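You operate a simulated robot arm through the tools that you are given. There is no shell and no other tool. Be economical: measure what you need, move in short steps, check, and stop when the job is done.

Carry out the task below with a simulated two-armed robot. There is one attempt and no reset: what you move stays moved.

## Task
Grind two measures of rough meal into the blue tin, one after the other.
Fine: the tin stays in the mill drawer, which ends shut; the knob stays at rough; spill nothing, leave the other tins.

The check looks at the end state, three seconds after you hand in, the way a careful person would. Anything else that was tipped, shoved, dropped, spilled or broken makes it a failure.

## Robot
Two 7-joint arms with fingered hands on one trunk, on a base that drives. Base frame: it is fixed to the floor where the robot stands at the start and does not move with it; the origin is under the middle of the robot, x ahead of it, y to its left, z up. Lengths are in cm, angles in degrees, forces in N, time in s.
The left shoulder is at the start at [7, 15.3, 107.1], the right one opposite. With the tool pointing down near the work surface each hand reaches from about 38 to 88 cm from the robot's upright axis, wherever it stands, measured 20 degrees to its own side. Places, roughly: grain lever [90, -40, 120]; green tin [175, -25, 100]; grind knob [90, -30, 100]; mill drawer [90, -10, 90]; millstone [100, -30, 100]; red tin [175, -25, 100]. Payload 3.9 kg a hand.
Tool frame (each hand has its own): the origin (TCP) lies between the finger pads and is the grasp point; the fingertips stand 3 cm ahead of it; z points along the fingers, y is the line along which they close. The gripper opens to 10.4 cm. The gripper's body begins 3.5 cm behind the TCP. The gripper is a hand of 4 fingers: y runs from the thumb to the fingers, the wrist lies at [-1.7, -10.4, -17.8] in the tool frame, and closing takes about 1.5 s.
Orientation is told as [roll, pitch, yaw] about the base's x, y, z axes, in that order, counted from this pose: with the fingers straight down and the wrist toward the robot, the tool's x, y and z point along [0, 1, 0], [1, 0, 0] and [0, 0, -1] of the base frame.

## Interface
- The arms move only by the tool apply_moves. It takes "left_deltas", "right_deltas" or both (then of equal length, played together; a hand with none holds still); each is a list of rows, each an object of numbers (a shift or turn left out is 0, a gripper value left out holds the last): "grip": the opening in per cent of the stroke, from 0 (shut) to 100 (fully open); "tx", "ty", "tz": the shift along the tool's x, y, z in cm; "ax", "ay", "az": the turn, a rotation vector about the tool's x, y, z in degrees. In form: [{"grip": .., "tx": .., "ty": .., "tz": .., "ax": .., "ay": .., "az": ..}, ...]. A call has 1 to 8 rows; each row shifts and turns the commanded pose from where the row before left it, along the tool's axes as they then stand. Each row takes 0.2 s and may step no farther than 5 cm and 8.6 degrees from the row before; otherwise, or with a gripper value out of range, the whole call is refused. A pose out of reach is approached as far as the arm can. The call stops where the force on the tool passes 40 N (or 10 N more than at its start, if that is more) or the arm is blocked; 0.2 s more then pass. Each finger travels about 7.2 cm/s and halts on what it meets, pressing with about 23 N; the grip force reading is that of the motor and also rises with nothing between the fingers. The clock runs only during rows and for 0.2 s after the last one: add rows that do not move to give the fingers time. It gives the time, the measured TCP pose, the force on the tool (base axes), the opening and the grip force at its end, in the units of the frame above (readings bear some noise), with the torque about the TCP (base axes, N m) and any sound that the robot's microphone picked up, and new pictures: "show" is both (left out), scene, wrist or none (wrist: the cameras of the hands that moved).
- Cameras (640 x 400 px; columns grow to the right, rows downward): "scene" is now at [13.89, -3.66, 136.88]; the picture's right is [-0.34, -0.94, 0.00], its down [-0.09, 0.03, -1.00] and it looks along [0.94, -0.34, -0.09] (base axes); focal length 214 px, centre (320, 200). "left" rides on the left gripper at [-6.6, -9, -12.6] in its tool frame; the picture's right is [-0.78, -0.30, 0.56], its down [0.57, -0.70, 0.42] and it looks along [0.27, 0.65, 0.71] (tool axes); focal length 275 px, centre (320, 200). "right" rides on the right gripper at [6.6, -9, -12.6] in its tool frame; the picture's right is [-0.78, 0.30, -0.56], its down [-0.57, -0.70, 0.42] and it looks along [-0.26, 0.65, 0.71] (tool axes); focal length 275 px, centre (320, 200). There is no depth. A picture from a camera that has moved, and an enlarged one, comes with that camera's place and axes in the base frame and with its lens. The place of the scene camera against the robot may be out by one fixed shift of up to 2.5 cm in any direction.
- slide_trunk(by): slides the trunk up (or, below 0, down) by that many cm; the arms and the scene camera ride with it, the base frame stays. It gives what a move gives, with no picture.
- roll_base(legs): drives the robot by 1 to 6 legs, each [ahead, turn to the left] in cm and degrees, along the robot's own axes; the way and the turn of a leg run together, so that a leg with both is an arc; at most 150 cm and 180 degrees a leg. The arms and the cameras ride along, it lands a little off, and it stops where it bumps. It gives what a move gives, and a new picture of the scene camera.
- hand_shape(shape, hand): the hand has 4 fingers and takes this shape, open, in about a second: jaw (thumb against the fingers, like two jaws); tri (thumb and two fingers); tip (a fingertip pinch); poke (one finger out to press); point (the index stretched); flat (the hand flat); cup (the hand cupped); fist (a fist). The gripper value then closes the fingers along that shape, each until it touches; the sizes above hold for jaw. It gives what a move gives, with no picture.
- pan_tilt(pan, tilt): turns the head with the scene camera to pan (to the left, within 86 degrees either way) and tilt (down, from -29 to 69), counted from straight ahead of the robot. It gives what a move gives, and a new picture of the scene camera.
- close_up(camera, box): a new picture of the part [left, top, right, bottom] of that camera's present view, enlarged. No time passes.
- hand_in(): hands the job in; it is judged then, once.

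Go step by step. Nothing tells you exact positions but the pictures and the camera data: compare them with the known pose of the tool, close in by small moves and look again before you grip or let go. The budget is 120 turns and 260 pictures, counting those below and the enlarged ones. Unless the task says otherwise, let go and move clear before handing in, and close with one line.

The tools are called after "Emit:" as name(argument=value, ...) on one line, values as JSON. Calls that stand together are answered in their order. apply_moves: Moves the arms, as the interface text tells. Its arguments: {"type":"object","properties":{"left_deltas":{"type":"array","items":{"type":"object","properties":{"grip":{"type":"number"},"tx":{"type":"number"},"ty":{"type":"number"},"tz":{"type":"number"},"ax":{"type":"number"},"ay":{"type":"number"},"az":{"type":"number"}}}},"right_deltas":{"type":"array","items":{"type":"object","properties":{"grip":{"type":"number"},"tx":{"type":"number"},"ty":{"type":"number"},"tz":{"type":"number"},"ax":{"type":"number"},"ay":{"type":"number"},"az":{"type":"number"}}}},"show":{"type":"string","enum":["both","scene","wrist","none"]}},"required":[]} The other tools are called the same way: slide_trunk (by) slides the trunk up or down; hand_shape (shape, hand) gives the hand a shape; roll_base (legs) drives the base; pan_tilt (pan, tilt) turns the head that bears the scene camera; close_up (camera, box) takes an enlarged picture of a part of a camera's view; hand_in () hands the job in.

At the start:

```text
time_s: 0.0
left_tcp_pos: [50.85, 6.15, 145.05]
left_tcp_rot: [0.0, 0.0, -0.1]
left_ft_force: [-0.5, -0.3, -0.1]
left_ft_torque: [0.01, -0.01, 0.0]
left_width: 10.37
left_grip_force: 0.1
left_shape: jaw
right_tcp_pos: [50.1, -34.03, 145.86]
right_tcp_rot: [-0.1, 0.1, 0.0]
right_ft_force: [0.9, -0.2, -0.2]
right_ft_torque: [-0.03, -0.03, 0.05]
right_width: 10.39
right_grip_force: 0.0
right_shape: jaw
trunk travel left (down, up): [-52.4, 41.6]
robot x, y, heading: [0.32, 0.15, 0.0]
head pan, tilt: [-20.1, 5.2]
```

scene: 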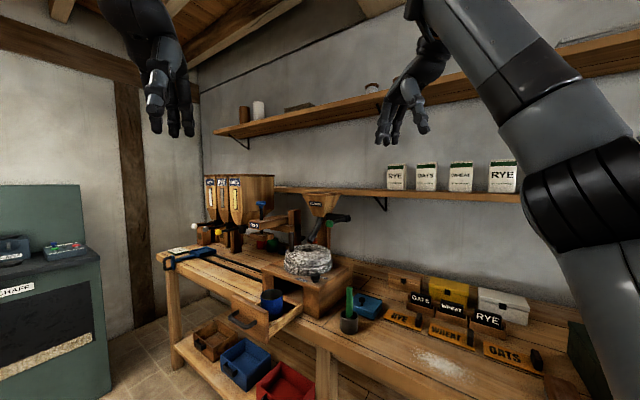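
right: 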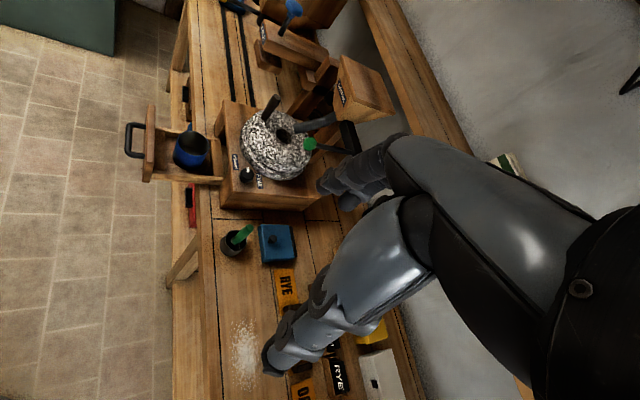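
left: 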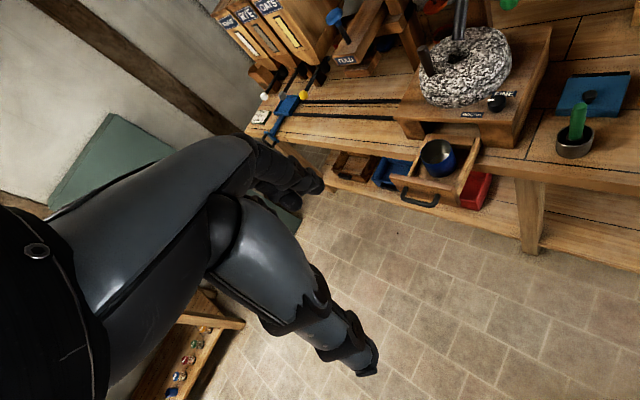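

I see a bench with a millstone, a hopper with a green lever, an open drawer with a blue tin, and a knob. I'll take enlarged views to understand the mechanism.

Emit:
close_up(camera="scene", box=[220, 170, 380, 330])

Emit:
close_up(camera="left", box=[360, 0, 640, 220])

Emit:
close_up(camera="right", box=[120, 0, 400, 280])

Emit:
close_up(camera="scene", box=[340, 240, 580, 390])

```text
2.50 times, centred on (300, 250) of scene
camera zoom: at [13.89, -3.66, 136.88], right [-0.34, -0.94, 0.0], down [-0.09, 0.03, -1.0], along [0.94, -0.34, -0.09], focal length 536 px, centre (370, 75)
```

zoom: 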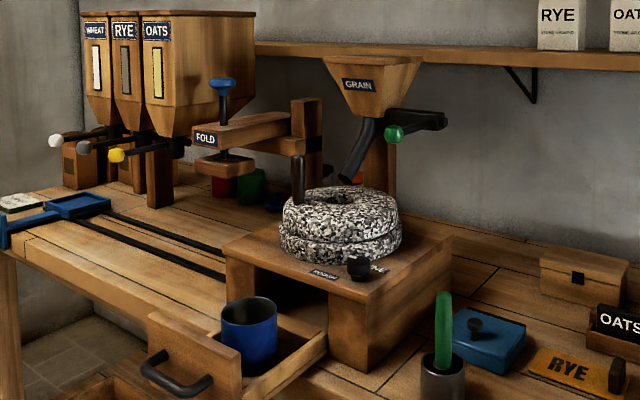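

```text
1.82 times, centred on (500, 110) of left
camera zoom: at [41.98, -0.42, 157.64], right [-0.3, -0.78, -0.56], down [-0.7, 0.57, -0.42], along [0.65, 0.27, -0.71], focal length 500 px, centre (-7, 364)
```

zoom: 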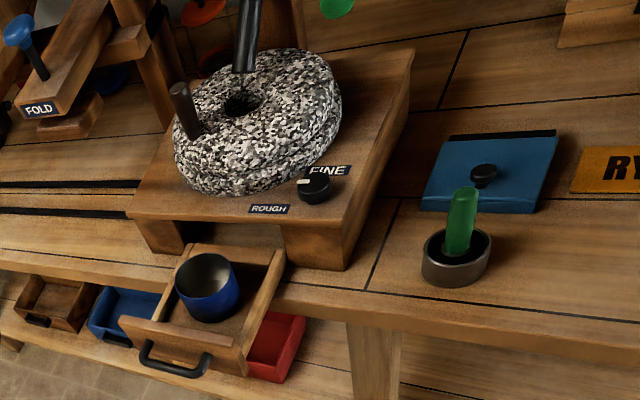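

```text
1.43 times, centred on (260, 140) of right
camera zoom: at [41.21, -27.42, 158.32], right [0.3, -0.78, 0.56], down [-0.7, -0.57, -0.42], along [0.65, -0.26, -0.71], focal length 393 px, centre (406, 286)
```

zoom: 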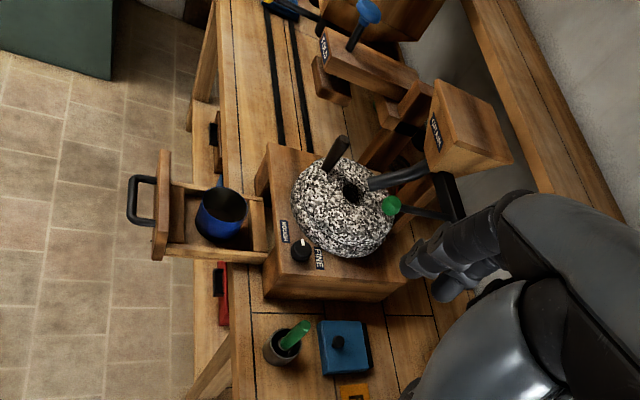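

```text
2.67 times, centred on (460, 315) of scene
camera zoom: at [13.89, -3.66, 136.88], right [-0.34, -0.94, 0.0], down [-0.09, 0.03, -1.0], along [0.94, -0.34, -0.09], focal length 572 px, centre (-53, -107)
```

zoom: 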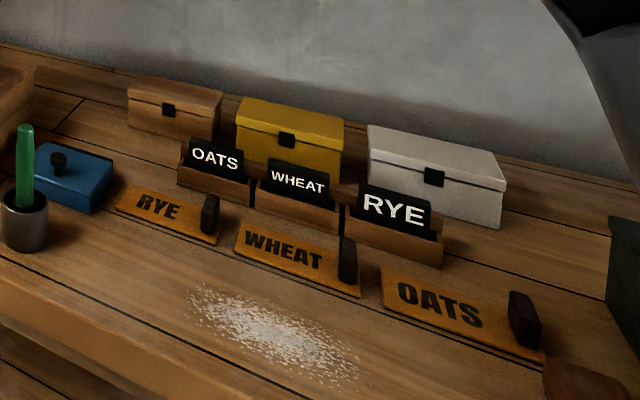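

Next I check the knob's mark, the lever and the crank handle in more detail.

Emit:
close_up(camera="left", box=[470, 70, 550, 120])

Emit:
close_up(camera="right", box=[215, 140, 295, 200])

Emit:
close_up(camera="scene", box=[290, 180, 370, 240])

```text
8.00 times, centred on (510, 95) of left
camera zoom: at [41.98, -0.42, 157.64], right [-0.3, -0.78, -0.56], down [-0.7, 0.57, -0.42], along [0.65, 0.27, -0.71], focal length 2202 px, centre (-1200, 1040)
```

zoom: 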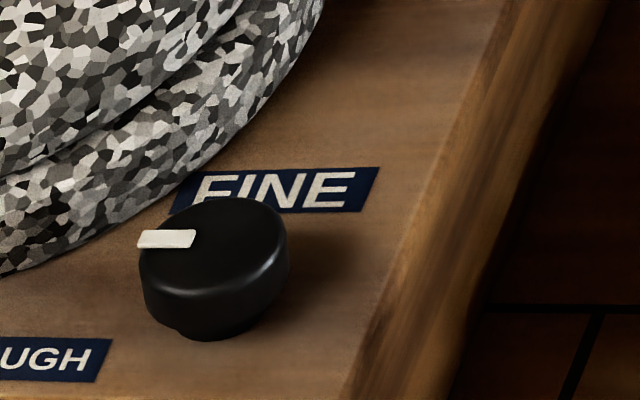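

```text
6.67 times, centred on (255, 170) of right
camera zoom: at [41.21, -27.42, 158.32], right [0.3, -0.78, 0.56], down [-0.7, -0.57, -0.42], along [0.65, -0.26, -0.71], focal length 1835 px, centre (753, 400)
```

zoom: 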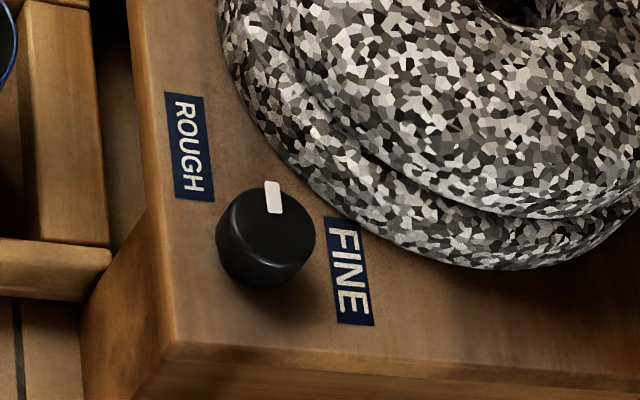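

```text
6.67 times, centred on (330, 210) of scene
camera zoom: at [13.89, -3.66, 136.88], right [-0.34, -0.94, 0.0], down [-0.09, 0.03, -1.0], along [0.94, -0.34, -0.09], focal length 1430 px, centre (253, 133)
```

zoom: 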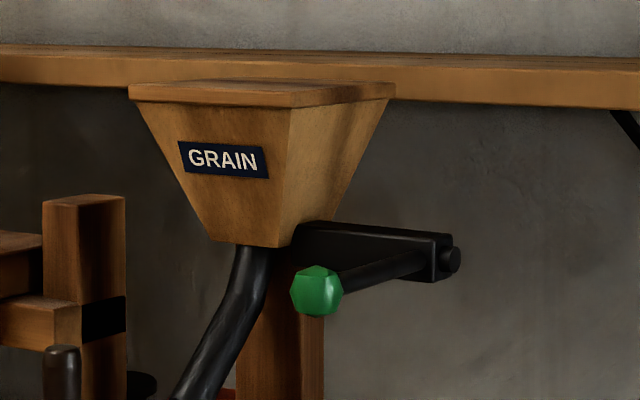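

The bench appears turned about 50° from my heading (its face looks toward about 128°). The tin and drawer are near [89,-12,92], the drawer handle near [80,-1,94], the stone centre near [101,-29,105] and the lever ball near [89,-34,118]. I'll turn left first and look along the way before driving.

Emit:
roll_base(legs=[[0, 30]])

Emit:
pan_tilt(pan=0, tilt=35)

```text
time_s: 1.9
left_tcp_pos: [40.74, 30.93, 145.18]
left_tcp_rot: [0.0, 0.0, 30.5]
left_ft_force: [-0.3, 0.7, 0.0]
left_ft_torque: [-0.03, 0.0, 0.04]
left_width: 10.35
left_grip_force: 0.2
left_shape: jaw
right_tcp_pos: [60.56, -4.01, 145.84]
right_tcp_rot: [0.0, 0.0, 30.4]
right_ft_force: [0.0, 0.1, 0.1]
right_ft_torque: [0.03, 0.05, -0.02]
right_width: 10.36
right_grip_force: 0.1
right_shape: jaw
trunk travel left (down, up): [-52.4, 41.6]
robot x, y, heading: [-0.27, -0.12, 30.6]
head pan, tilt: [-20.1, 5.2]
camera scene: at [13.63, 3.67, 136.88], right [0.18, -0.98, 0.0], down [-0.09, -0.02, -1.0], along [0.98, 0.18, -0.09], focal length 214 px, centre (320, 200)
```

scene: 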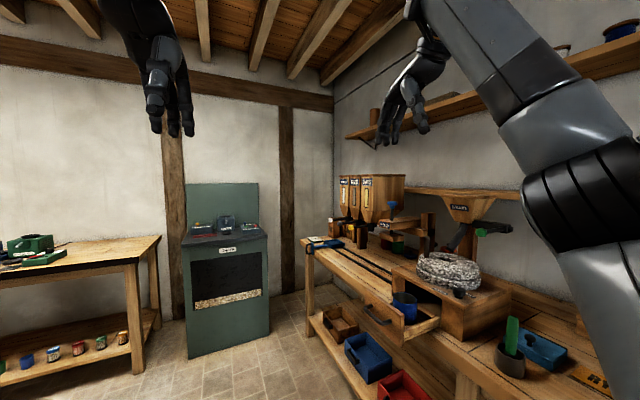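

```text
time_s: 2.8
left_tcp_pos: [40.84, 31.0, 145.15]
left_tcp_rot: [0.0, 0.0, 30.5]
left_ft_force: [0.0, -0.5, -0.1]
left_ft_torque: [0.0, 0.0, 0.01]
left_width: 10.38
left_grip_force: 0.0
left_shape: jaw
right_tcp_pos: [60.42, -3.97, 145.96]
right_tcp_rot: [0.0, 0.0, 30.5]
right_ft_force: [0.0, -0.3, 0.6]
right_ft_torque: [0.0, 0.0, 0.0]
right_width: 10.36
right_grip_force: 0.1
right_shape: jaw
trunk travel left (down, up): [-52.4, 41.6]
robot x, y, heading: [0.08, -0.01, 30.5]
head pan, tilt: [0.0, 35.0]
camera scene: at [12.18, 6.48, 132.1], right [0.51, -0.86, 0.0], down [-0.49, -0.29, -0.82], along [0.71, 0.41, -0.57], focal length 214 px, centre (320, 200)
```

scene: 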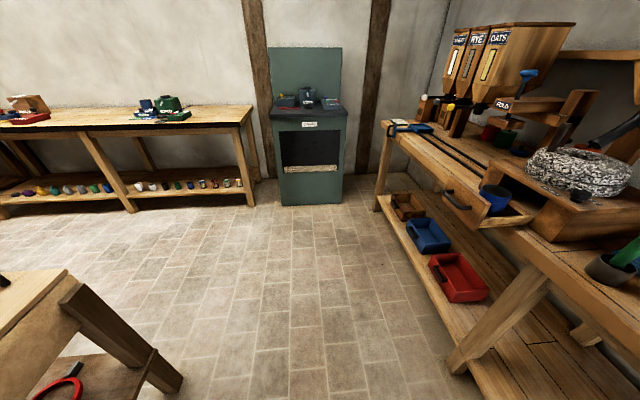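

The floor ahead is clear, and a side table lies to the left around [10,80], away from the path. I'll drive to about [65,38] and turn to face the bench.

Emit:
roll_base(legs=[[76, 0], [0, -82]])

Emit:
pan_tilt(pan=-12, tilt=28)

```text
time_s: 10.4
left_tcp_pos: [100.88, 2.18, 145.16]
left_tcp_rot: [0.0, 0.0, -51.4]
left_ft_force: [0.5, -0.1, 0.2]
left_ft_torque: [-0.04, 0.01, 0.02]
left_width: 10.38
left_grip_force: 0.1
left_shape: jaw
right_tcp_pos: [69.01, -22.12, 145.8]
right_tcp_rot: [0.0, 0.0, -51.6]
right_ft_force: [-0.4, 0.2, 0.8]
right_ft_torque: [0.05, 0.0, 0.0]
right_width: 10.39
right_grip_force: 0.0
right_shape: jaw
trunk travel left (down, up): [-52.4, 41.6]
robot x, y, heading: [64.48, 38.11, -51.4]
head pan, tilt: [0.0, 35.0]
camera scene: at [73.37, 26.94, 132.1], right [-0.78, -0.62, 0.0], down [-0.36, 0.45, -0.82], along [0.51, -0.64, -0.57], focal length 214 px, centre (320, 200)
```

scene: 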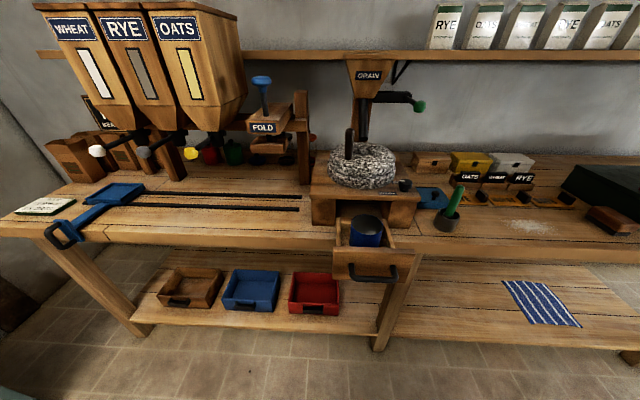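

```text
time_s: 11.2
left_tcp_pos: [101.04, 2.33, 145.19]
left_tcp_rot: [-0.1, 0.1, -51.5]
left_ft_force: [-0.1, -1.2, -0.2]
left_ft_torque: [0.0, -0.01, 0.0]
left_width: 10.35
left_grip_force: 0.0
left_shape: jaw
right_tcp_pos: [68.98, -22.21, 145.83]
right_tcp_rot: [0.0, 0.1, -51.5]
right_ft_force: [-0.4, 0.0, 0.6]
right_ft_torque: [0.04, -0.02, 0.0]
right_width: 10.37
right_grip_force: 0.1
right_shape: jaw
trunk travel left (down, up): [-52.4, 41.6]
robot x, y, heading: [64.62, 38.13, -51.5]
head pan, tilt: [-12.0, 28.0]
camera scene: at [71.93, 25.66, 133.19], right [-0.9, -0.45, 0.0], down [-0.21, 0.42, -0.88], along [0.39, -0.79, -0.47], focal length 214 px, centre (320, 200)
```

scene: 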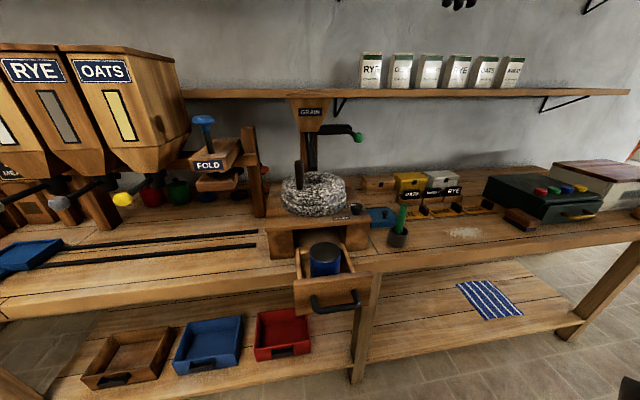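

Facing the bench now, the drawer is straight ahead and slightly right, about 40 cm from my axis. I'll back up a little so the right hand has room to push it, then close the fingers and bring the hand in front of the handle at height.

Emit:
roll_base(legs=[[-8, 0]])

Emit:
apply_moves(right_deltas=[{"tx": 4, "ty": -2, "grip": 0}, {"tx": 4, "ty": -2}, {"tx": 4, "ty": -2}, {"tx": 4, "ty": -1}, {"tx": 4, "tz": 3}, {"tx": 1, "tz": 4.5}, {"tz": 5}, {"tz": 5}], left_deltas=[{"tx": 4}, {"tx": 4}, {"tx": 4}, {"tx": 3}, {}, {}, {}, {}], show="both")

```text
time_s: 12.2
left_tcp_pos: [96.25, 8.23, 145.03]
left_tcp_rot: [0.1, 0.1, -51.6]
left_ft_force: [-0.7, -0.1, 0.7]
left_ft_torque: [-0.01, 0.0, 0.0]
left_width: 10.37
left_grip_force: 0.1
left_shape: jaw
right_tcp_pos: [64.4, -16.1, 145.82]
right_tcp_rot: [-0.1, 0.2, -51.5]
right_ft_force: [-1.1, 0.0, 0.2]
right_ft_torque: [-0.02, 0.01, 0.01]
right_width: 10.38
right_grip_force: 0.0
right_shape: jaw
trunk travel left (down, up): [-52.4, 41.6]
robot x, y, heading: [59.64, 44.61, -51.6]
head pan, tilt: [-12.0, 28.0]
camera scene: at [67.14, 31.74, 133.16], right [-0.9, -0.45, 0.0], down [-0.21, 0.42, -0.88], along [0.39, -0.79, -0.47], focal length 214 px, centre (320, 200)
```

scene: 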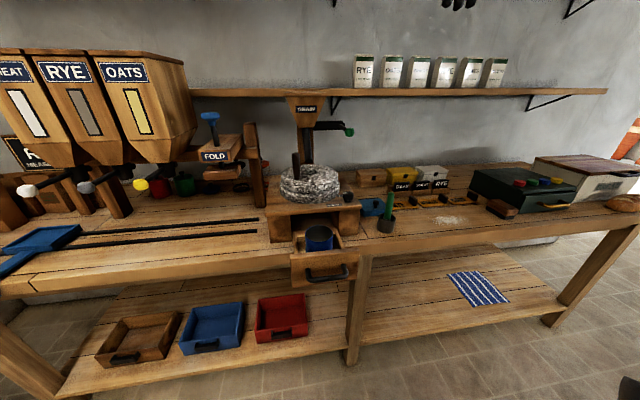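

```text
time_s: 14.0
left_tcp_pos: [107.87, 17.81, 145.28]
left_tcp_rot: [0.0, 0.1, -51.5]
left_ft_force: [0.3, -0.3, 0.4]
left_ft_torque: [-0.01, 0.0, 0.0]
left_width: 10.37
left_grip_force: 0.0
left_shape: jaw
right_tcp_pos: [76.3, 2.61, 128.45]
right_tcp_rot: [0.1, 0.0, -51.5]
right_ft_force: [0.1, -0.7, 0.0]
right_ft_torque: [-0.02, 0.01, 0.0]
right_width: 0.0
right_grip_force: 23.2
right_shape: jaw
trunk travel left (down, up): [-52.4, 41.6]
robot x, y, heading: [59.53, 44.4, -51.5]
head pan, tilt: [-12.0, 28.0]
camera scene: at [66.99, 31.75, 133.19], right [-0.9, -0.45, 0.0], down [-0.21, 0.42, -0.88], along [0.39, -0.79, -0.47], focal length 214 px, centre (320, 200)
camera right: at [75.89, 13.78, 140.91], right [-0.42, -0.71, 0.56], down [-0.88, 0.19, -0.43], along [0.2, -0.67, -0.71], focal length 275 px, centre (320, 200)
camera left: at [97.31, 20.69, 157.85], right [-0.79, -0.25, -0.56], down [0.01, 0.91, -0.42], along [0.61, -0.34, -0.71], focal length 275 px, centre (320, 200)
```

scene: 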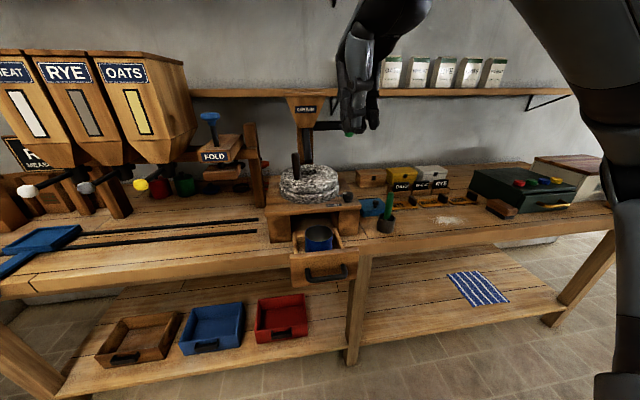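
right: 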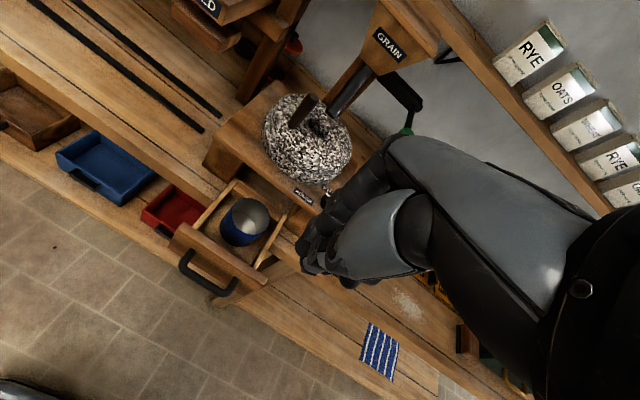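
left: 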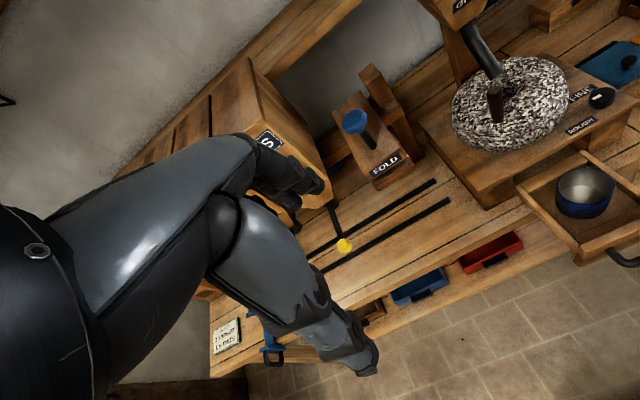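

The closed right hand is above and in front of the handle (handle about 51 cm along the bench normal, hand at 45). I'll back off 2 cm more, shift slightly left and go down, then look.

Emit:
apply_moves(right_deltas=[{"ty": -2, "tx": 1.5}, {"tz": 5}, {"tz": 5}, {"tz": 5}, {"tz": 5}, {"tz": 5}, {"tz": 5}, {"tz": 4}], show="both")

Emit:
close_up(camera="left", box=[440, 100, 640, 300])

```text
time_s: 15.8
left_tcp_pos: [107.93, 17.64, 145.32]
left_tcp_rot: [0.1, 0.1, -51.5]
left_ft_force: [-0.4, -0.4, -0.2]
left_ft_torque: [0.01, -0.01, -0.01]
left_width: 10.36
left_grip_force: 0.1
left_shape: jaw
right_tcp_pos: [75.45, -0.0, 106.46]
right_tcp_rot: [0.1, 0.1, -51.5]
right_ft_force: [0.5, -0.1, -0.1]
right_ft_torque: [-0.02, 0.0, 0.0]
right_width: 0.03
right_grip_force: 23.2
right_shape: jaw
right hand out of reach, approached as far as the arm can: row 5, 6, 7, 8
trunk travel left (down, up): [-52.4, 41.6]
robot x, y, heading: [59.62, 44.3, -51.6]
head pan, tilt: [-12.0, 28.0]
camera scene: at [66.98, 31.7, 133.18], right [-0.9, -0.44, 0.0], down [-0.21, 0.42, -0.88], along [0.39, -0.79, -0.47], focal length 214 px, centre (320, 200)
camera right: at [75.05, 11.12, 118.97], right [-0.42, -0.71, 0.56], down [-0.88, 0.19, -0.42], along [0.19, -0.67, -0.71], focal length 275 px, centre (320, 200)
```

scene: 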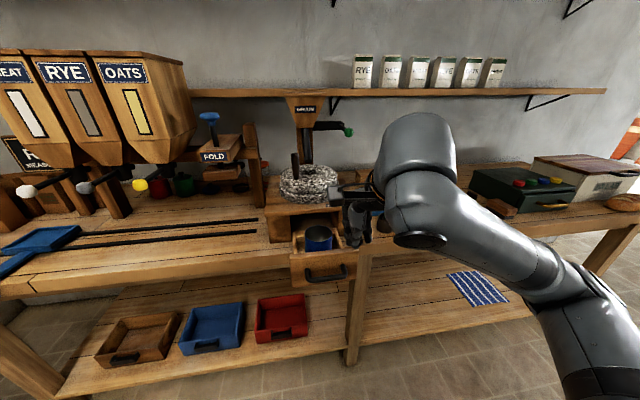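
right: 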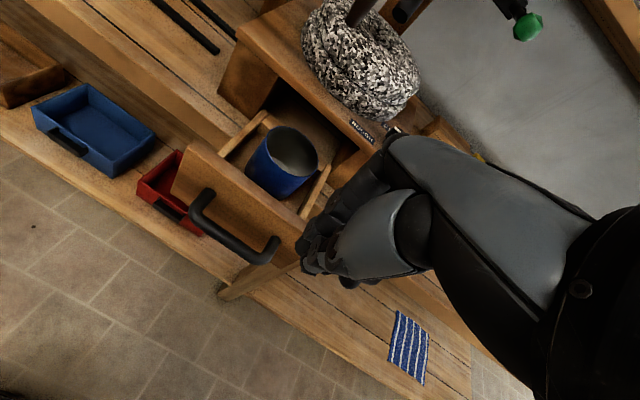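

```text
2.00 times, centred on (540, 200) of left
camera zoom: at [97.27, 20.56, 157.82], right [-0.79, -0.25, -0.56], down [0.01, 0.91, -0.42], along [0.61, -0.34, -0.71], focal length 551 px, centre (-120, 200)
```

zoom: 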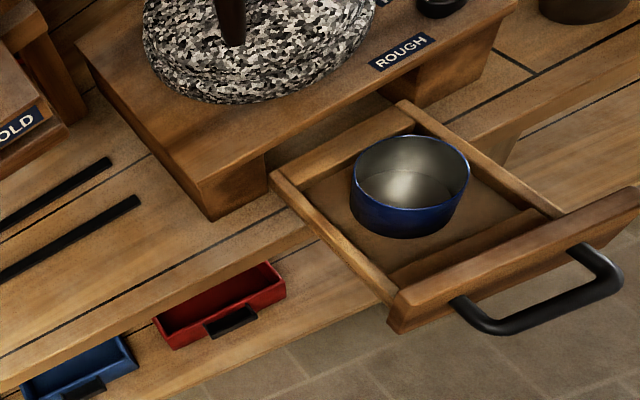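

The arm is too folded there. The handle is at about [81,0,92], so I'll back up another 10 cm to bring the hand into a comfortable reach.

Emit:
roll_base(legs=[[-10, 0]])

Emit:
apply_moves(right_deltas=[{"ty": 2}], show="none")

```text
time_s: 17.0
left_tcp_pos: [101.89, 25.68, 145.26]
left_tcp_rot: [0.0, 0.0, -51.4]
left_ft_force: [-0.9, 0.7, 0.3]
left_ft_torque: [-0.02, 0.0, -0.01]
left_width: 10.39
left_grip_force: 0.0
left_shape: jaw
right_tcp_pos: [69.24, 7.98, 106.42]
right_tcp_rot: [0.0, 0.1, -51.6]
right_ft_force: [-0.3, 0.6, -0.3]
right_ft_torque: [0.01, 0.02, 0.01]
right_width: 0.0
right_grip_force: 23.3
right_shape: jaw
trunk travel left (down, up): [-52.4, 41.6]
robot x, y, heading: [53.54, 52.57, -51.5]
head pan, tilt: [-12.0, 28.0]
camera scene: at [60.83, 39.69, 133.19], right [-0.9, -0.45, 0.0], down [-0.21, 0.42, -0.88], along [0.39, -0.79, -0.47], focal length 214 px, centre (320, 200)
```

scene: 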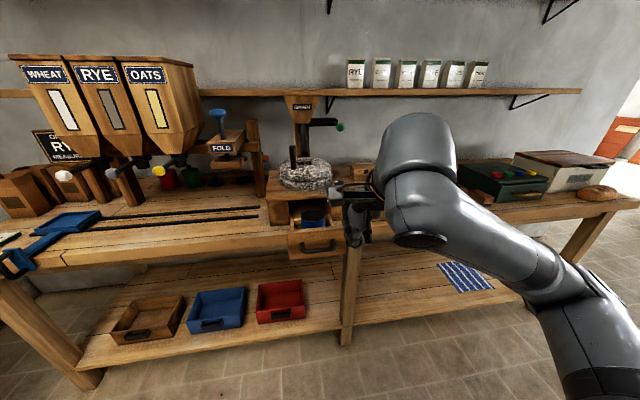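

```text
time_s: 17.4
left_tcp_pos: [101.98, 25.51, 145.11]
left_tcp_rot: [0.0, 0.2, -51.5]
left_ft_force: [0.6, -0.2, 0.4]
left_ft_torque: [-0.01, 0.02, 0.04]
left_width: 10.36
left_grip_force: 0.1
left_shape: jaw
right_tcp_pos: [70.61, 6.16, 106.39]
right_tcp_rot: [0.1, 0.2, -51.5]
right_ft_force: [0.3, 0.2, -0.3]
right_ft_torque: [0.03, -0.01, 0.01]
right_width: 0.0
right_grip_force: 22.7
right_shape: jaw
trunk travel left (down, up): [-52.4, 41.6]
robot x, y, heading: [53.31, 52.07, -51.5]
head pan, tilt: [-12.0, 28.0]
```

The command now follows from the actual pose. I'll move to just in front of the handle at handle height.

Emit:
apply_moves(right_deltas=[{"ty": 3, "tx": 2}, {"ty": 2, "tx": 2.3}, {"tz": 4}, {"tz": 4}, {"tz": 4}], show="both")

Emit:
close_up(camera="left", box=[440, 100, 640, 300])

```text
time_s: 18.6
left_tcp_pos: [101.92, 25.71, 145.25]
left_tcp_rot: [0.0, 0.0, -51.4]
left_ft_force: [-0.6, 0.2, -0.3]
left_ft_torque: [-0.01, -0.02, -0.01]
left_width: 10.34
left_grip_force: 0.0
left_shape: jaw
right_tcp_pos: [76.97, 5.17, 94.56]
right_tcp_rot: [0.0, 0.0, -51.5]
right_ft_force: [0.8, 0.2, 0.2]
right_ft_torque: [0.0, 0.02, 0.01]
right_width: 0.0
right_grip_force: 23.4
right_shape: jaw
trunk travel left (down, up): [-52.4, 41.6]
robot x, y, heading: [53.6, 52.27, -51.4]
head pan, tilt: [-12.0, 28.0]
camera scene: at [60.82, 39.67, 133.2], right [-0.9, -0.45, 0.0], down [-0.21, 0.42, -0.88], along [0.39, -0.79, -0.47], focal length 214 px, centre (320, 200)
camera right: at [76.62, 16.35, 107.07], right [-0.42, -0.71, 0.56], down [-0.89, 0.19, -0.42], along [0.2, -0.67, -0.71], focal length 275 px, centre (320, 200)
```

scene: 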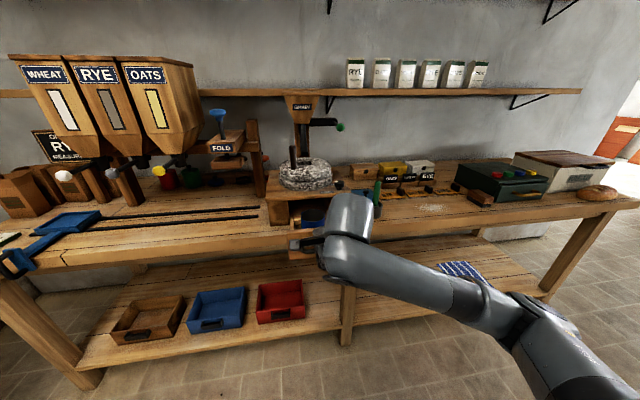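
right: 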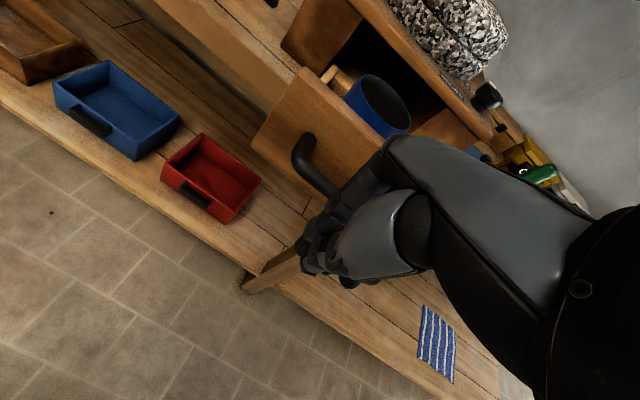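

```text
2.00 times, centred on (540, 200) of left
camera zoom: at [91.15, 28.63, 157.87], right [-0.79, -0.25, -0.56], down [0.01, 0.91, -0.42], along [0.61, -0.34, -0.71], focal length 551 px, centre (-120, 200)
```

zoom: 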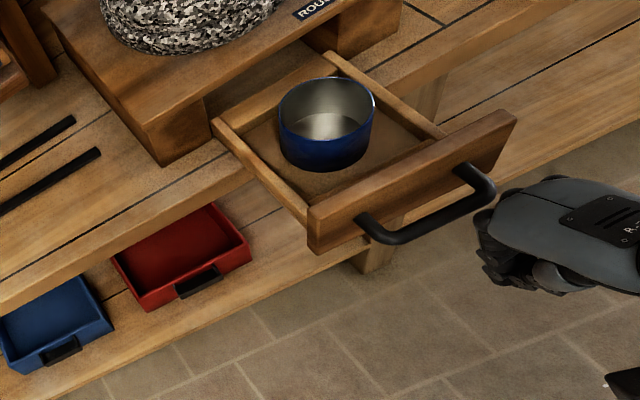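

The hand is lined up with the handle's middle and about 5–6 cm short of it. I'll push forward gently along the drawer's axis.

Emit:
apply_moves(right_deltas=[{"ty": 2}, {"ty": 1.5}, {"ty": 1}, {"ty": 1}, {"ty": 1}, {"ty": 1}, {"ty": 1}, {"ty": 1}], show="scene")

Emit:
close_up(camera="left", box=[440, 100, 640, 300])

```text
time_s: 20.4
left_tcp_pos: [101.92, 25.65, 145.22]
left_tcp_rot: [0.0, 0.1, -51.4]
left_ft_force: [1.0, -0.1, -0.7]
left_ft_torque: [-0.01, 0.01, 0.01]
left_width: 10.35
left_grip_force: 0.1
left_shape: jaw
right_tcp_pos: [82.83, -2.24, 94.49]
right_tcp_rot: [0.0, 0.2, -51.5]
right_ft_force: [-0.1, 0.8, 0.1]
right_ft_torque: [0.02, 0.01, 0.01]
right_width: 0.0
right_grip_force: 22.9
right_shape: jaw
trunk travel left (down, up): [-52.4, 41.6]
robot x, y, heading: [53.48, 52.31, -51.5]
head pan, tilt: [-12.0, 28.0]
camera scene: at [60.87, 39.66, 133.19], right [-0.9, -0.45, 0.0], down [-0.21, 0.42, -0.88], along [0.39, -0.79, -0.47], focal length 214 px, centre (320, 200)
```

scene: 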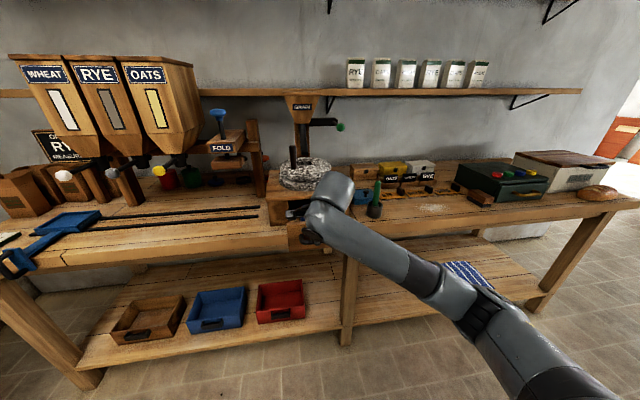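

```text
2.00 times, centred on (540, 200) of left
camera zoom: at [91.21, 28.64, 157.84], right [-0.79, -0.25, -0.56], down [0.01, 0.91, -0.42], along [0.61, -0.34, -0.71], focal length 551 px, centre (-120, 200)
```

zoom: 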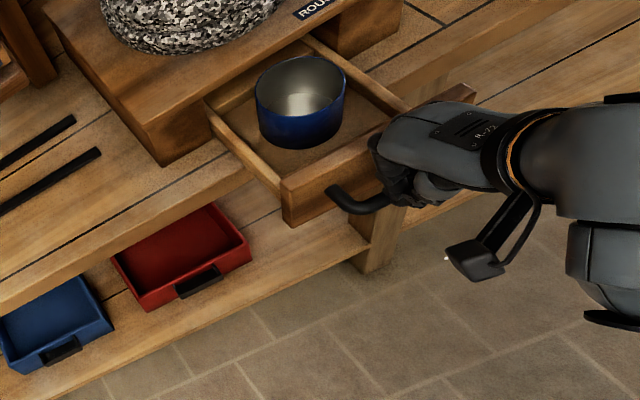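

The drawer slides in with almost no force, and the tin stays in place. I'll continue pushing.

Emit:
apply_moves(right_deltas=[{"ty": 1.2}, {"ty": 1.2}, {"ty": 1.2}, {"ty": 1.2}, {"ty": 1.2}, {"ty": 1.2}, {"ty": 1.2}, {"ty": 1.2}], show="scene")

Emit:
close_up(camera="left", box=[440, 100, 640, 300])

```text
time_s: 22.2
left_tcp_pos: [101.8, 25.68, 145.27]
left_tcp_rot: [-0.1, 0.1, -51.4]
left_ft_force: [0.1, 0.4, 0.5]
left_ft_torque: [0.01, 0.01, 0.0]
left_width: 10.38
left_grip_force: 0.0
left_shape: jaw
right_tcp_pos: [89.0, -9.79, 94.56]
right_tcp_rot: [-0.1, 0.1, -51.5]
right_ft_force: [-0.3, 0.0, 0.3]
right_ft_torque: [-0.03, 0.01, 0.0]
right_width: 0.0
right_grip_force: 23.2
right_shape: jaw
trunk travel left (down, up): [-52.4, 41.6]
robot x, y, heading: [53.59, 52.43, -51.2]
head pan, tilt: [-12.0, 28.0]
camera scene: at [60.89, 39.67, 133.18], right [-0.89, -0.45, 0.0], down [-0.21, 0.42, -0.88], along [0.39, -0.79, -0.47], focal length 214 px, centre (320, 200)
```

scene: 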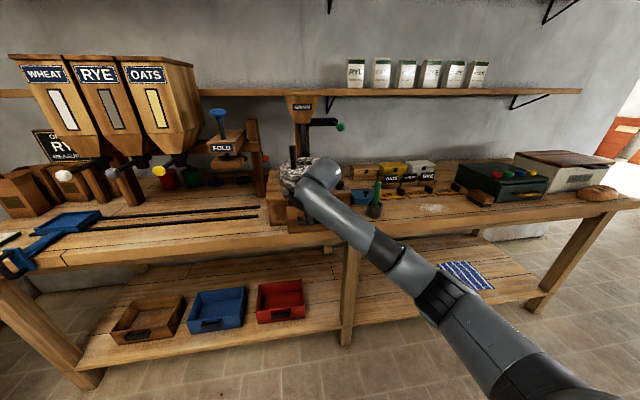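

```text
2.00 times, centred on (540, 200) of left
camera zoom: at [91.24, 28.64, 157.84], right [-0.79, -0.25, -0.56], down [0.01, 0.91, -0.42], along [0.61, -0.34, -0.71], focal length 551 px, centre (-120, 200)
```

zoom: 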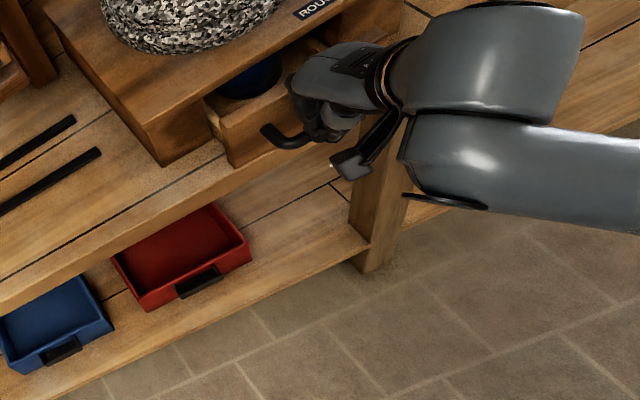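

About 4–5 cm of travel remains. I'll go on in smaller steps and let the force tell when it is shut.

Emit:
apply_moves(right_deltas=[{"ty": 1}, {"ty": 0.8}, {"ty": 0.8}, {"ty": 0.5}], show="wrist")

Emit:
close_up(camera="left", box=[440, 70, 600, 190])

```text
time_s: 23.2
left_tcp_pos: [101.72, 25.74, 145.23]
left_tcp_rot: [0.0, 0.1, -51.4]
left_ft_force: [1.1, 0.2, 0.0]
left_ft_torque: [0.0, -0.02, -0.02]
left_width: 10.36
left_grip_force: 0.1
left_shape: jaw
right_tcp_pos: [90.93, -12.15, 94.24]
right_tcp_rot: [0.0, 0.1, -51.5]
right_ft_force: [-0.2, -0.1, -0.7]
right_ft_torque: [0.02, 0.0, 0.02]
right_width: 0.01
right_grip_force: 23.5
right_shape: jaw
trunk travel left (down, up): [-52.4, 41.6]
robot x, y, heading: [53.09, 52.44, -51.4]
head pan, tilt: [-12.0, 28.0]
camera right: at [90.51, -1.03, 106.88], right [-0.42, -0.72, 0.56], down [-0.89, 0.19, -0.42], along [0.2, -0.67, -0.72], focal length 275 px, centre (320, 200)
```

right: 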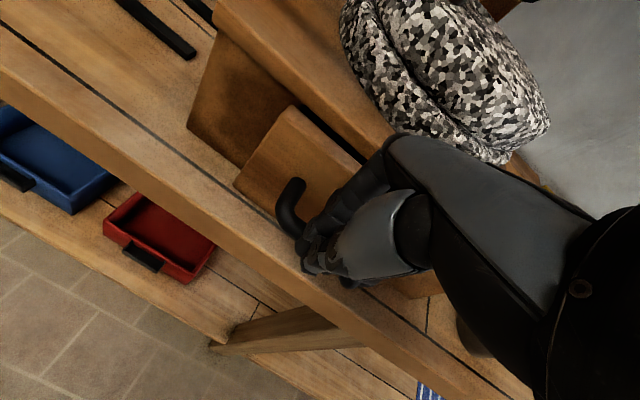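

```text
3.33 times, centred on (520, 130) of left
camera zoom: at [91.2, 28.63, 157.84], right [-0.79, -0.25, -0.56], down [0.01, 0.91, -0.42], along [0.61, -0.34, -0.71], focal length 918 px, centre (-347, 433)
```

zoom: 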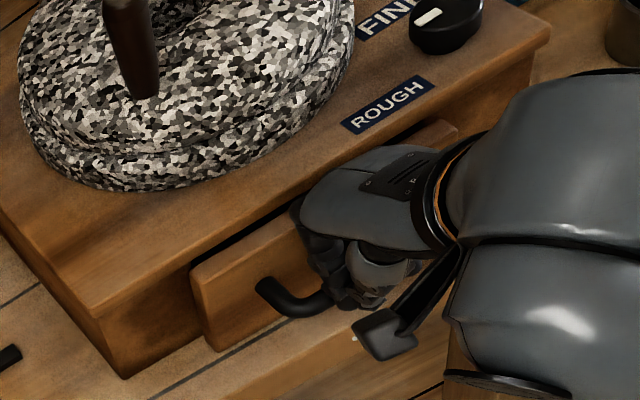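

Only about 1.5 cm of gap remains. I'll push on in small steps.

Emit:
apply_moves(right_deltas=[{"ty": 0.5}, {"ty": 0.5}, {"ty": 0.5}, {"ty": 0.4}], show="wrist")

Emit:
close_up(camera="left", box=[440, 70, 600, 190])

```text
time_s: 24.2
left_tcp_pos: [101.63, 25.99, 145.39]
left_tcp_rot: [0.0, -0.1, -51.5]
left_ft_force: [0.1, -0.2, 0.8]
left_ft_torque: [0.0, 0.04, 0.04]
left_width: 10.38
left_grip_force: 0.0
left_shape: jaw
right_tcp_pos: [91.85, -13.51, 94.94]
right_tcp_rot: [0.0, -0.3, -51.4]
right_ft_force: [-3.4, 5.8, 10.5]
right_ft_torque: [0.15, 0.04, 0.06]
right_width: 0.0
right_grip_force: 23.6
right_shape: jaw
trunk travel left (down, up): [-52.4, 41.6]
robot x, y, heading: [53.25, 52.61, -51.4]
head pan, tilt: [-12.0, 28.0]
camera right: at [91.47, -2.26, 107.33], right [-0.42, -0.71, 0.56], down [-0.88, 0.19, -0.43], along [0.2, -0.68, -0.71], focal length 275 px, centre (320, 200)
```

right: 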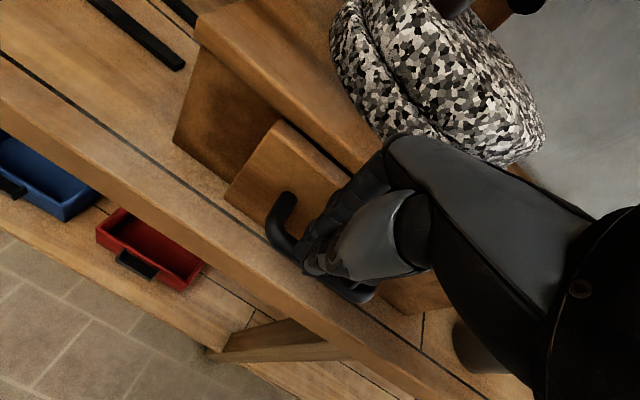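

```text
3.33 times, centred on (520, 130) of left
camera zoom: at [90.92, 29.04, 158.0], right [-0.79, -0.25, -0.56], down [0.01, 0.9, -0.43], along [0.61, -0.34, -0.71], focal length 918 px, centre (-347, 433)
```

zoom: 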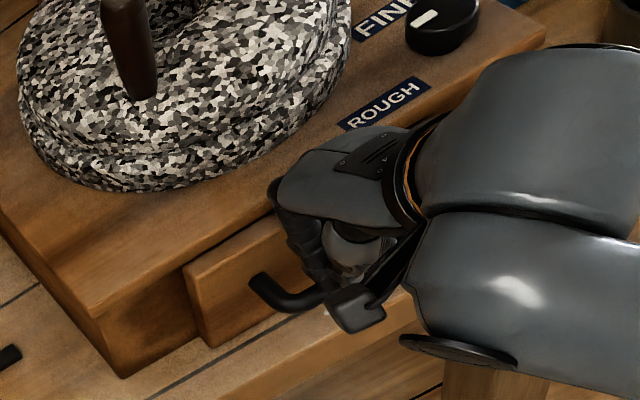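

There is some contact force now, either the drawer stop or the palm touching the mill's edge. I'll back off and look at the gap.

Emit:
apply_moves(right_deltas=[{"ty": -2}, {"ty": -4}, {"ty": -4}, {"ty": -2}], show="wrist")

Emit:
close_up(camera="left", box=[440, 70, 600, 190])

Emit:
close_up(camera="scene", box=[250, 140, 370, 260])

```text
time_s: 25.2
left_tcp_pos: [101.79, 25.7, 145.42]
left_tcp_rot: [0.0, 0.1, -51.4]
left_ft_force: [0.5, -0.1, 0.2]
left_ft_torque: [-0.01, 0.0, 0.03]
left_width: 10.38
left_grip_force: 0.1
left_shape: jaw
right_tcp_pos: [84.54, -4.14, 94.44]
right_tcp_rot: [-0.1, 0.1, -51.5]
right_ft_force: [0.3, 0.1, -1.0]
right_ft_torque: [0.02, 0.0, 0.01]
right_width: 0.01
right_grip_force: 22.9
right_shape: jaw
trunk travel left (down, up): [-52.4, 41.6]
robot x, y, heading: [53.19, 52.27, -51.6]
head pan, tilt: [-12.0, 28.0]
camera right: at [84.13, 7.05, 106.97], right [-0.42, -0.72, 0.56], down [-0.89, 0.19, -0.42], along [0.19, -0.67, -0.72], focal length 275 px, centre (320, 200)
```

right: 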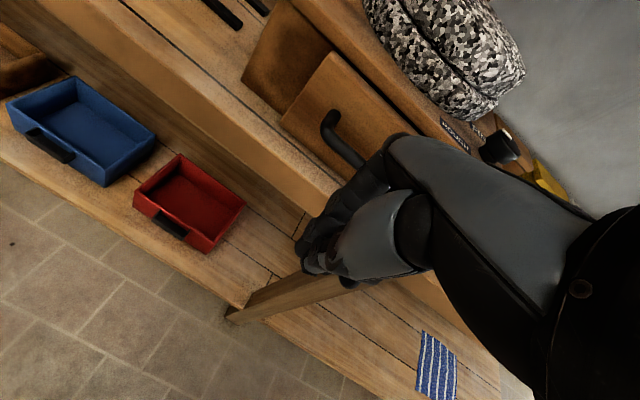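

```text
3.33 times, centred on (520, 130) of left
camera zoom: at [91.17, 28.67, 157.86], right [-0.79, -0.25, -0.56], down [0.01, 0.91, -0.42], along [0.61, -0.34, -0.71], focal length 918 px, centre (-347, 433)
```

zoom: 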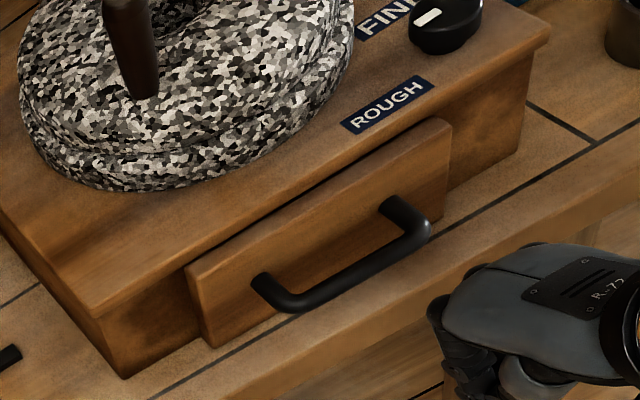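

```text
3.33 times, centred on (310, 200) of scene
camera zoom: at [60.83, 39.69, 133.19], right [-0.9, -0.45, 0.0], down [-0.21, 0.42, -0.88], along [0.39, -0.79, -0.47], focal length 715 px, centre (353, 200)
```

zoom: 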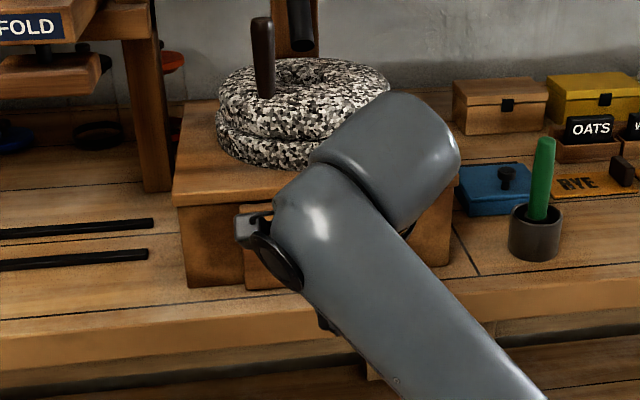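

The drawer is in nearly all the way. I'll zoom in on the panel's upper edge from both hands' cameras to judge the remaining gap.

Emit:
close_up(camera="right", box=[230, 0, 470, 200])

Emit:
close_up(camera="left", box=[480, 95, 560, 155])

```text
2.00 times, centred on (350, 100) of right
camera zoom: at [84.13, 7.05, 106.97], right [-0.42, -0.72, 0.56], down [-0.89, 0.19, -0.42], along [0.19, -0.67, -0.72], focal length 551 px, centre (260, 400)
```

zoom: 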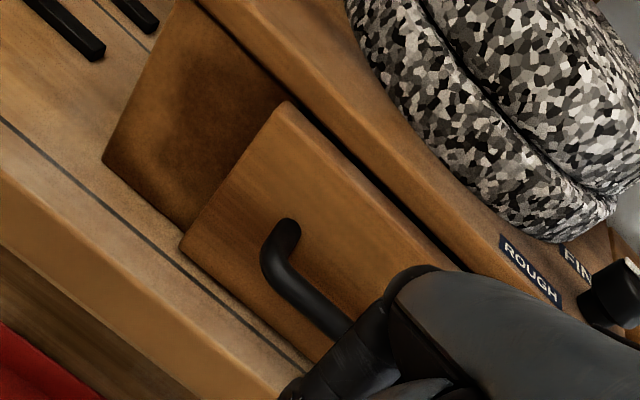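

```text
6.67 times, centred on (520, 125) of left
camera zoom: at [91.17, 28.67, 157.86], right [-0.79, -0.25, -0.56], down [0.01, 0.91, -0.42], along [0.61, -0.34, -0.71], focal length 1835 px, centre (-1013, 700)
```

zoom: 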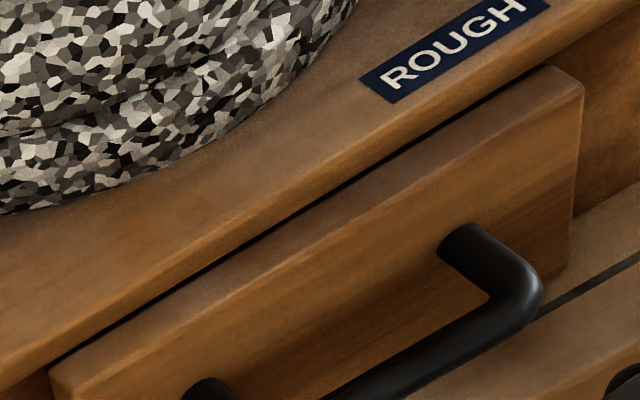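

The panel looks like an overlay and I can't judge the gap from the front. I'll bring the left hand's camera round to the left side for a view along the panel.

Emit:
apply_moves(left_deltas=[{"ty": 3.5, "tz": 3.4}, {"ty": 3.5, "tz": 3.4}, {"ty": 3.5, "tz": 3.4}, {"ty": 3.5, "tz": 3.4}, {"ty": 3.5, "tz": 3.4}, {"ty": 3.5, "tz": 3.4}, {"ty": 3.5, "tz": 3.4}, {"ty": 3.5, "tz": 3.4}], show="none")

Emit:
apply_moves(left_deltas=[{"az": 8.5, "tz": 1.5}, {"az": 8.5, "tz": 1.5}, {"az": 8.5, "tz": 1.5}, {"az": 8.5, "tz": 1.5}, {"az": 8.5}, {"az": 8.5}, {"az": 8.5}, {"az": 8.5}], show="both")

```text
time_s: 27.0
left_tcp_pos: [118.14, 4.22, 118.37]
left_tcp_rot: [0.3, 0.0, -52.0]
left_ft_force: [-0.8, 0.2, 0.4]
left_ft_torque: [0.02, 0.03, -0.03]
left_width: 10.41
left_grip_force: 0.0
left_shape: jaw
left hand out of reach, approached as far as the arm can: row 8
right_tcp_pos: [84.48, -4.22, 94.37]
right_tcp_rot: [0.0, 0.2, -51.6]
right_ft_force: [0.3, 0.1, 1.0]
right_ft_torque: [0.04, 0.01, -0.02]
right_width: 0.0
right_grip_force: 23.0
right_shape: jaw
trunk travel left (down, up): [-52.4, 41.6]
robot x, y, heading: [53.34, 52.43, -51.6]
head pan, tilt: [-12.0, 28.0]
```

```text
time_s: 28.8
left_tcp_pos: [113.77, 8.21, 107.61]
left_tcp_rot: [-0.1, -0.1, -119.2]
left_ft_force: [-0.1, -0.3, 0.3]
left_ft_torque: [-0.04, 0.02, 0.0]
left_width: 10.41
left_grip_force: 0.1
left_shape: jaw
left hand out of reach, approached as far as the arm can: row 4, 5, 6, 8
right_tcp_pos: [84.67, -4.0, 94.52]
right_tcp_rot: [-0.2, 0.2, -51.4]
right_ft_force: [0.3, -0.1, 0.1]
right_ft_torque: [-0.04, 0.03, -0.02]
right_width: 0.0
right_grip_force: 23.1
right_shape: jaw
trunk travel left (down, up): [-52.4, 41.6]
robot x, y, heading: [53.27, 52.56, -51.5]
head pan, tilt: [-12.0, 28.0]
camera scene: at [61.08, 39.87, 133.2], right [-0.9, -0.45, 0.0], down [-0.21, 0.42, -0.88], along [0.39, -0.79, -0.47], focal length 214 px, centre (320, 200)
camera left: at [112.52, 19.37, 120.21], right [-0.53, 0.64, -0.56], down [0.84, 0.33, -0.43], along [-0.09, -0.7, -0.71], focal length 275 px, centre (320, 200)
```

scene: 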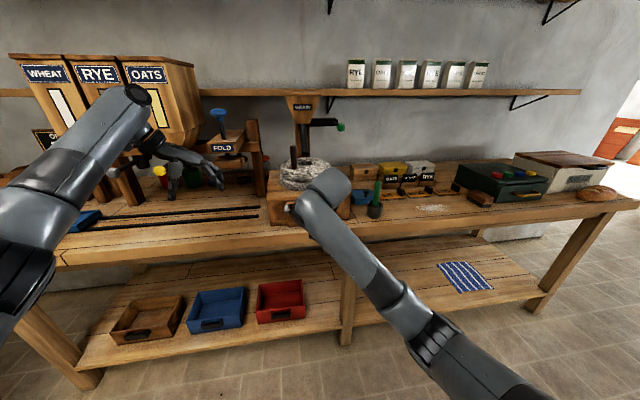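
left: 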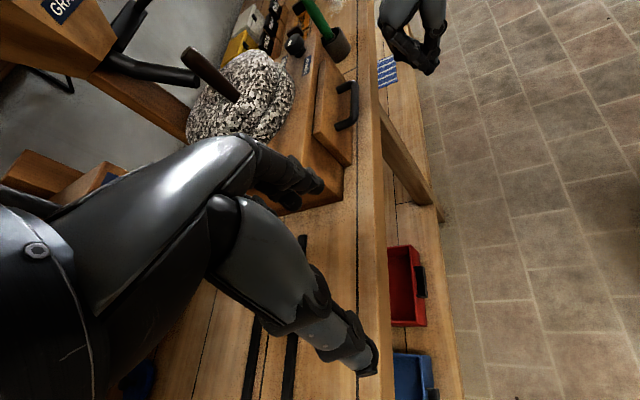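

Emit:
close_up(camera="left", box=[260, 30, 400, 190])

```text
2.50 times, centred on (330, 110) of left
camera zoom: at [112.52, 19.37, 120.21], right [-0.53, 0.64, -0.56], down [0.84, 0.33, -0.43], along [-0.09, -0.7, -0.71], focal length 688 px, centre (295, 425)
```

zoom: 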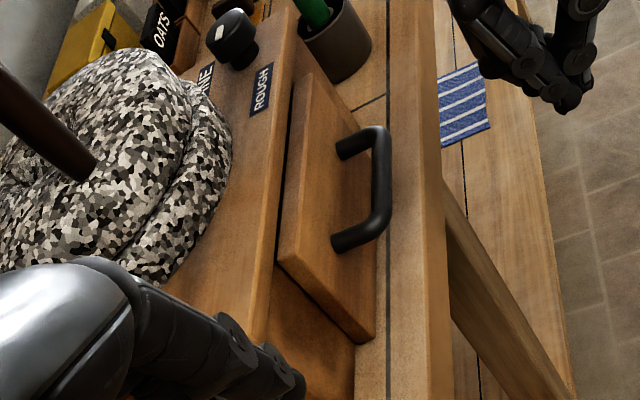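

Emit:
close_up(camera="left", box=[305, 50, 355, 180])

```text
3.08 times, centred on (330, 115) of left
camera zoom: at [112.52, 19.37, 120.21], right [-0.53, 0.64, -0.56], down [0.84, 0.33, -0.43], along [-0.09, -0.7, -0.71], focal length 847 px, centre (289, 462)
```

zoom: 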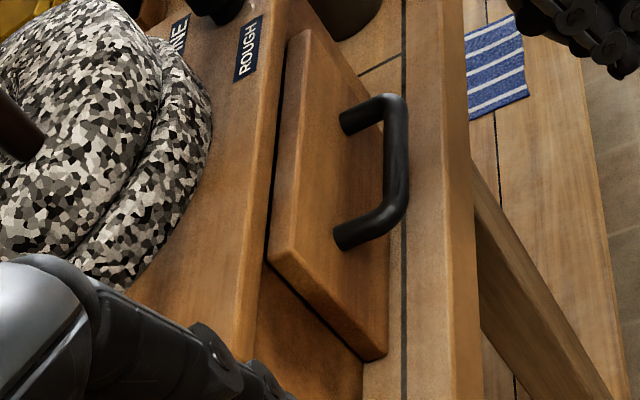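

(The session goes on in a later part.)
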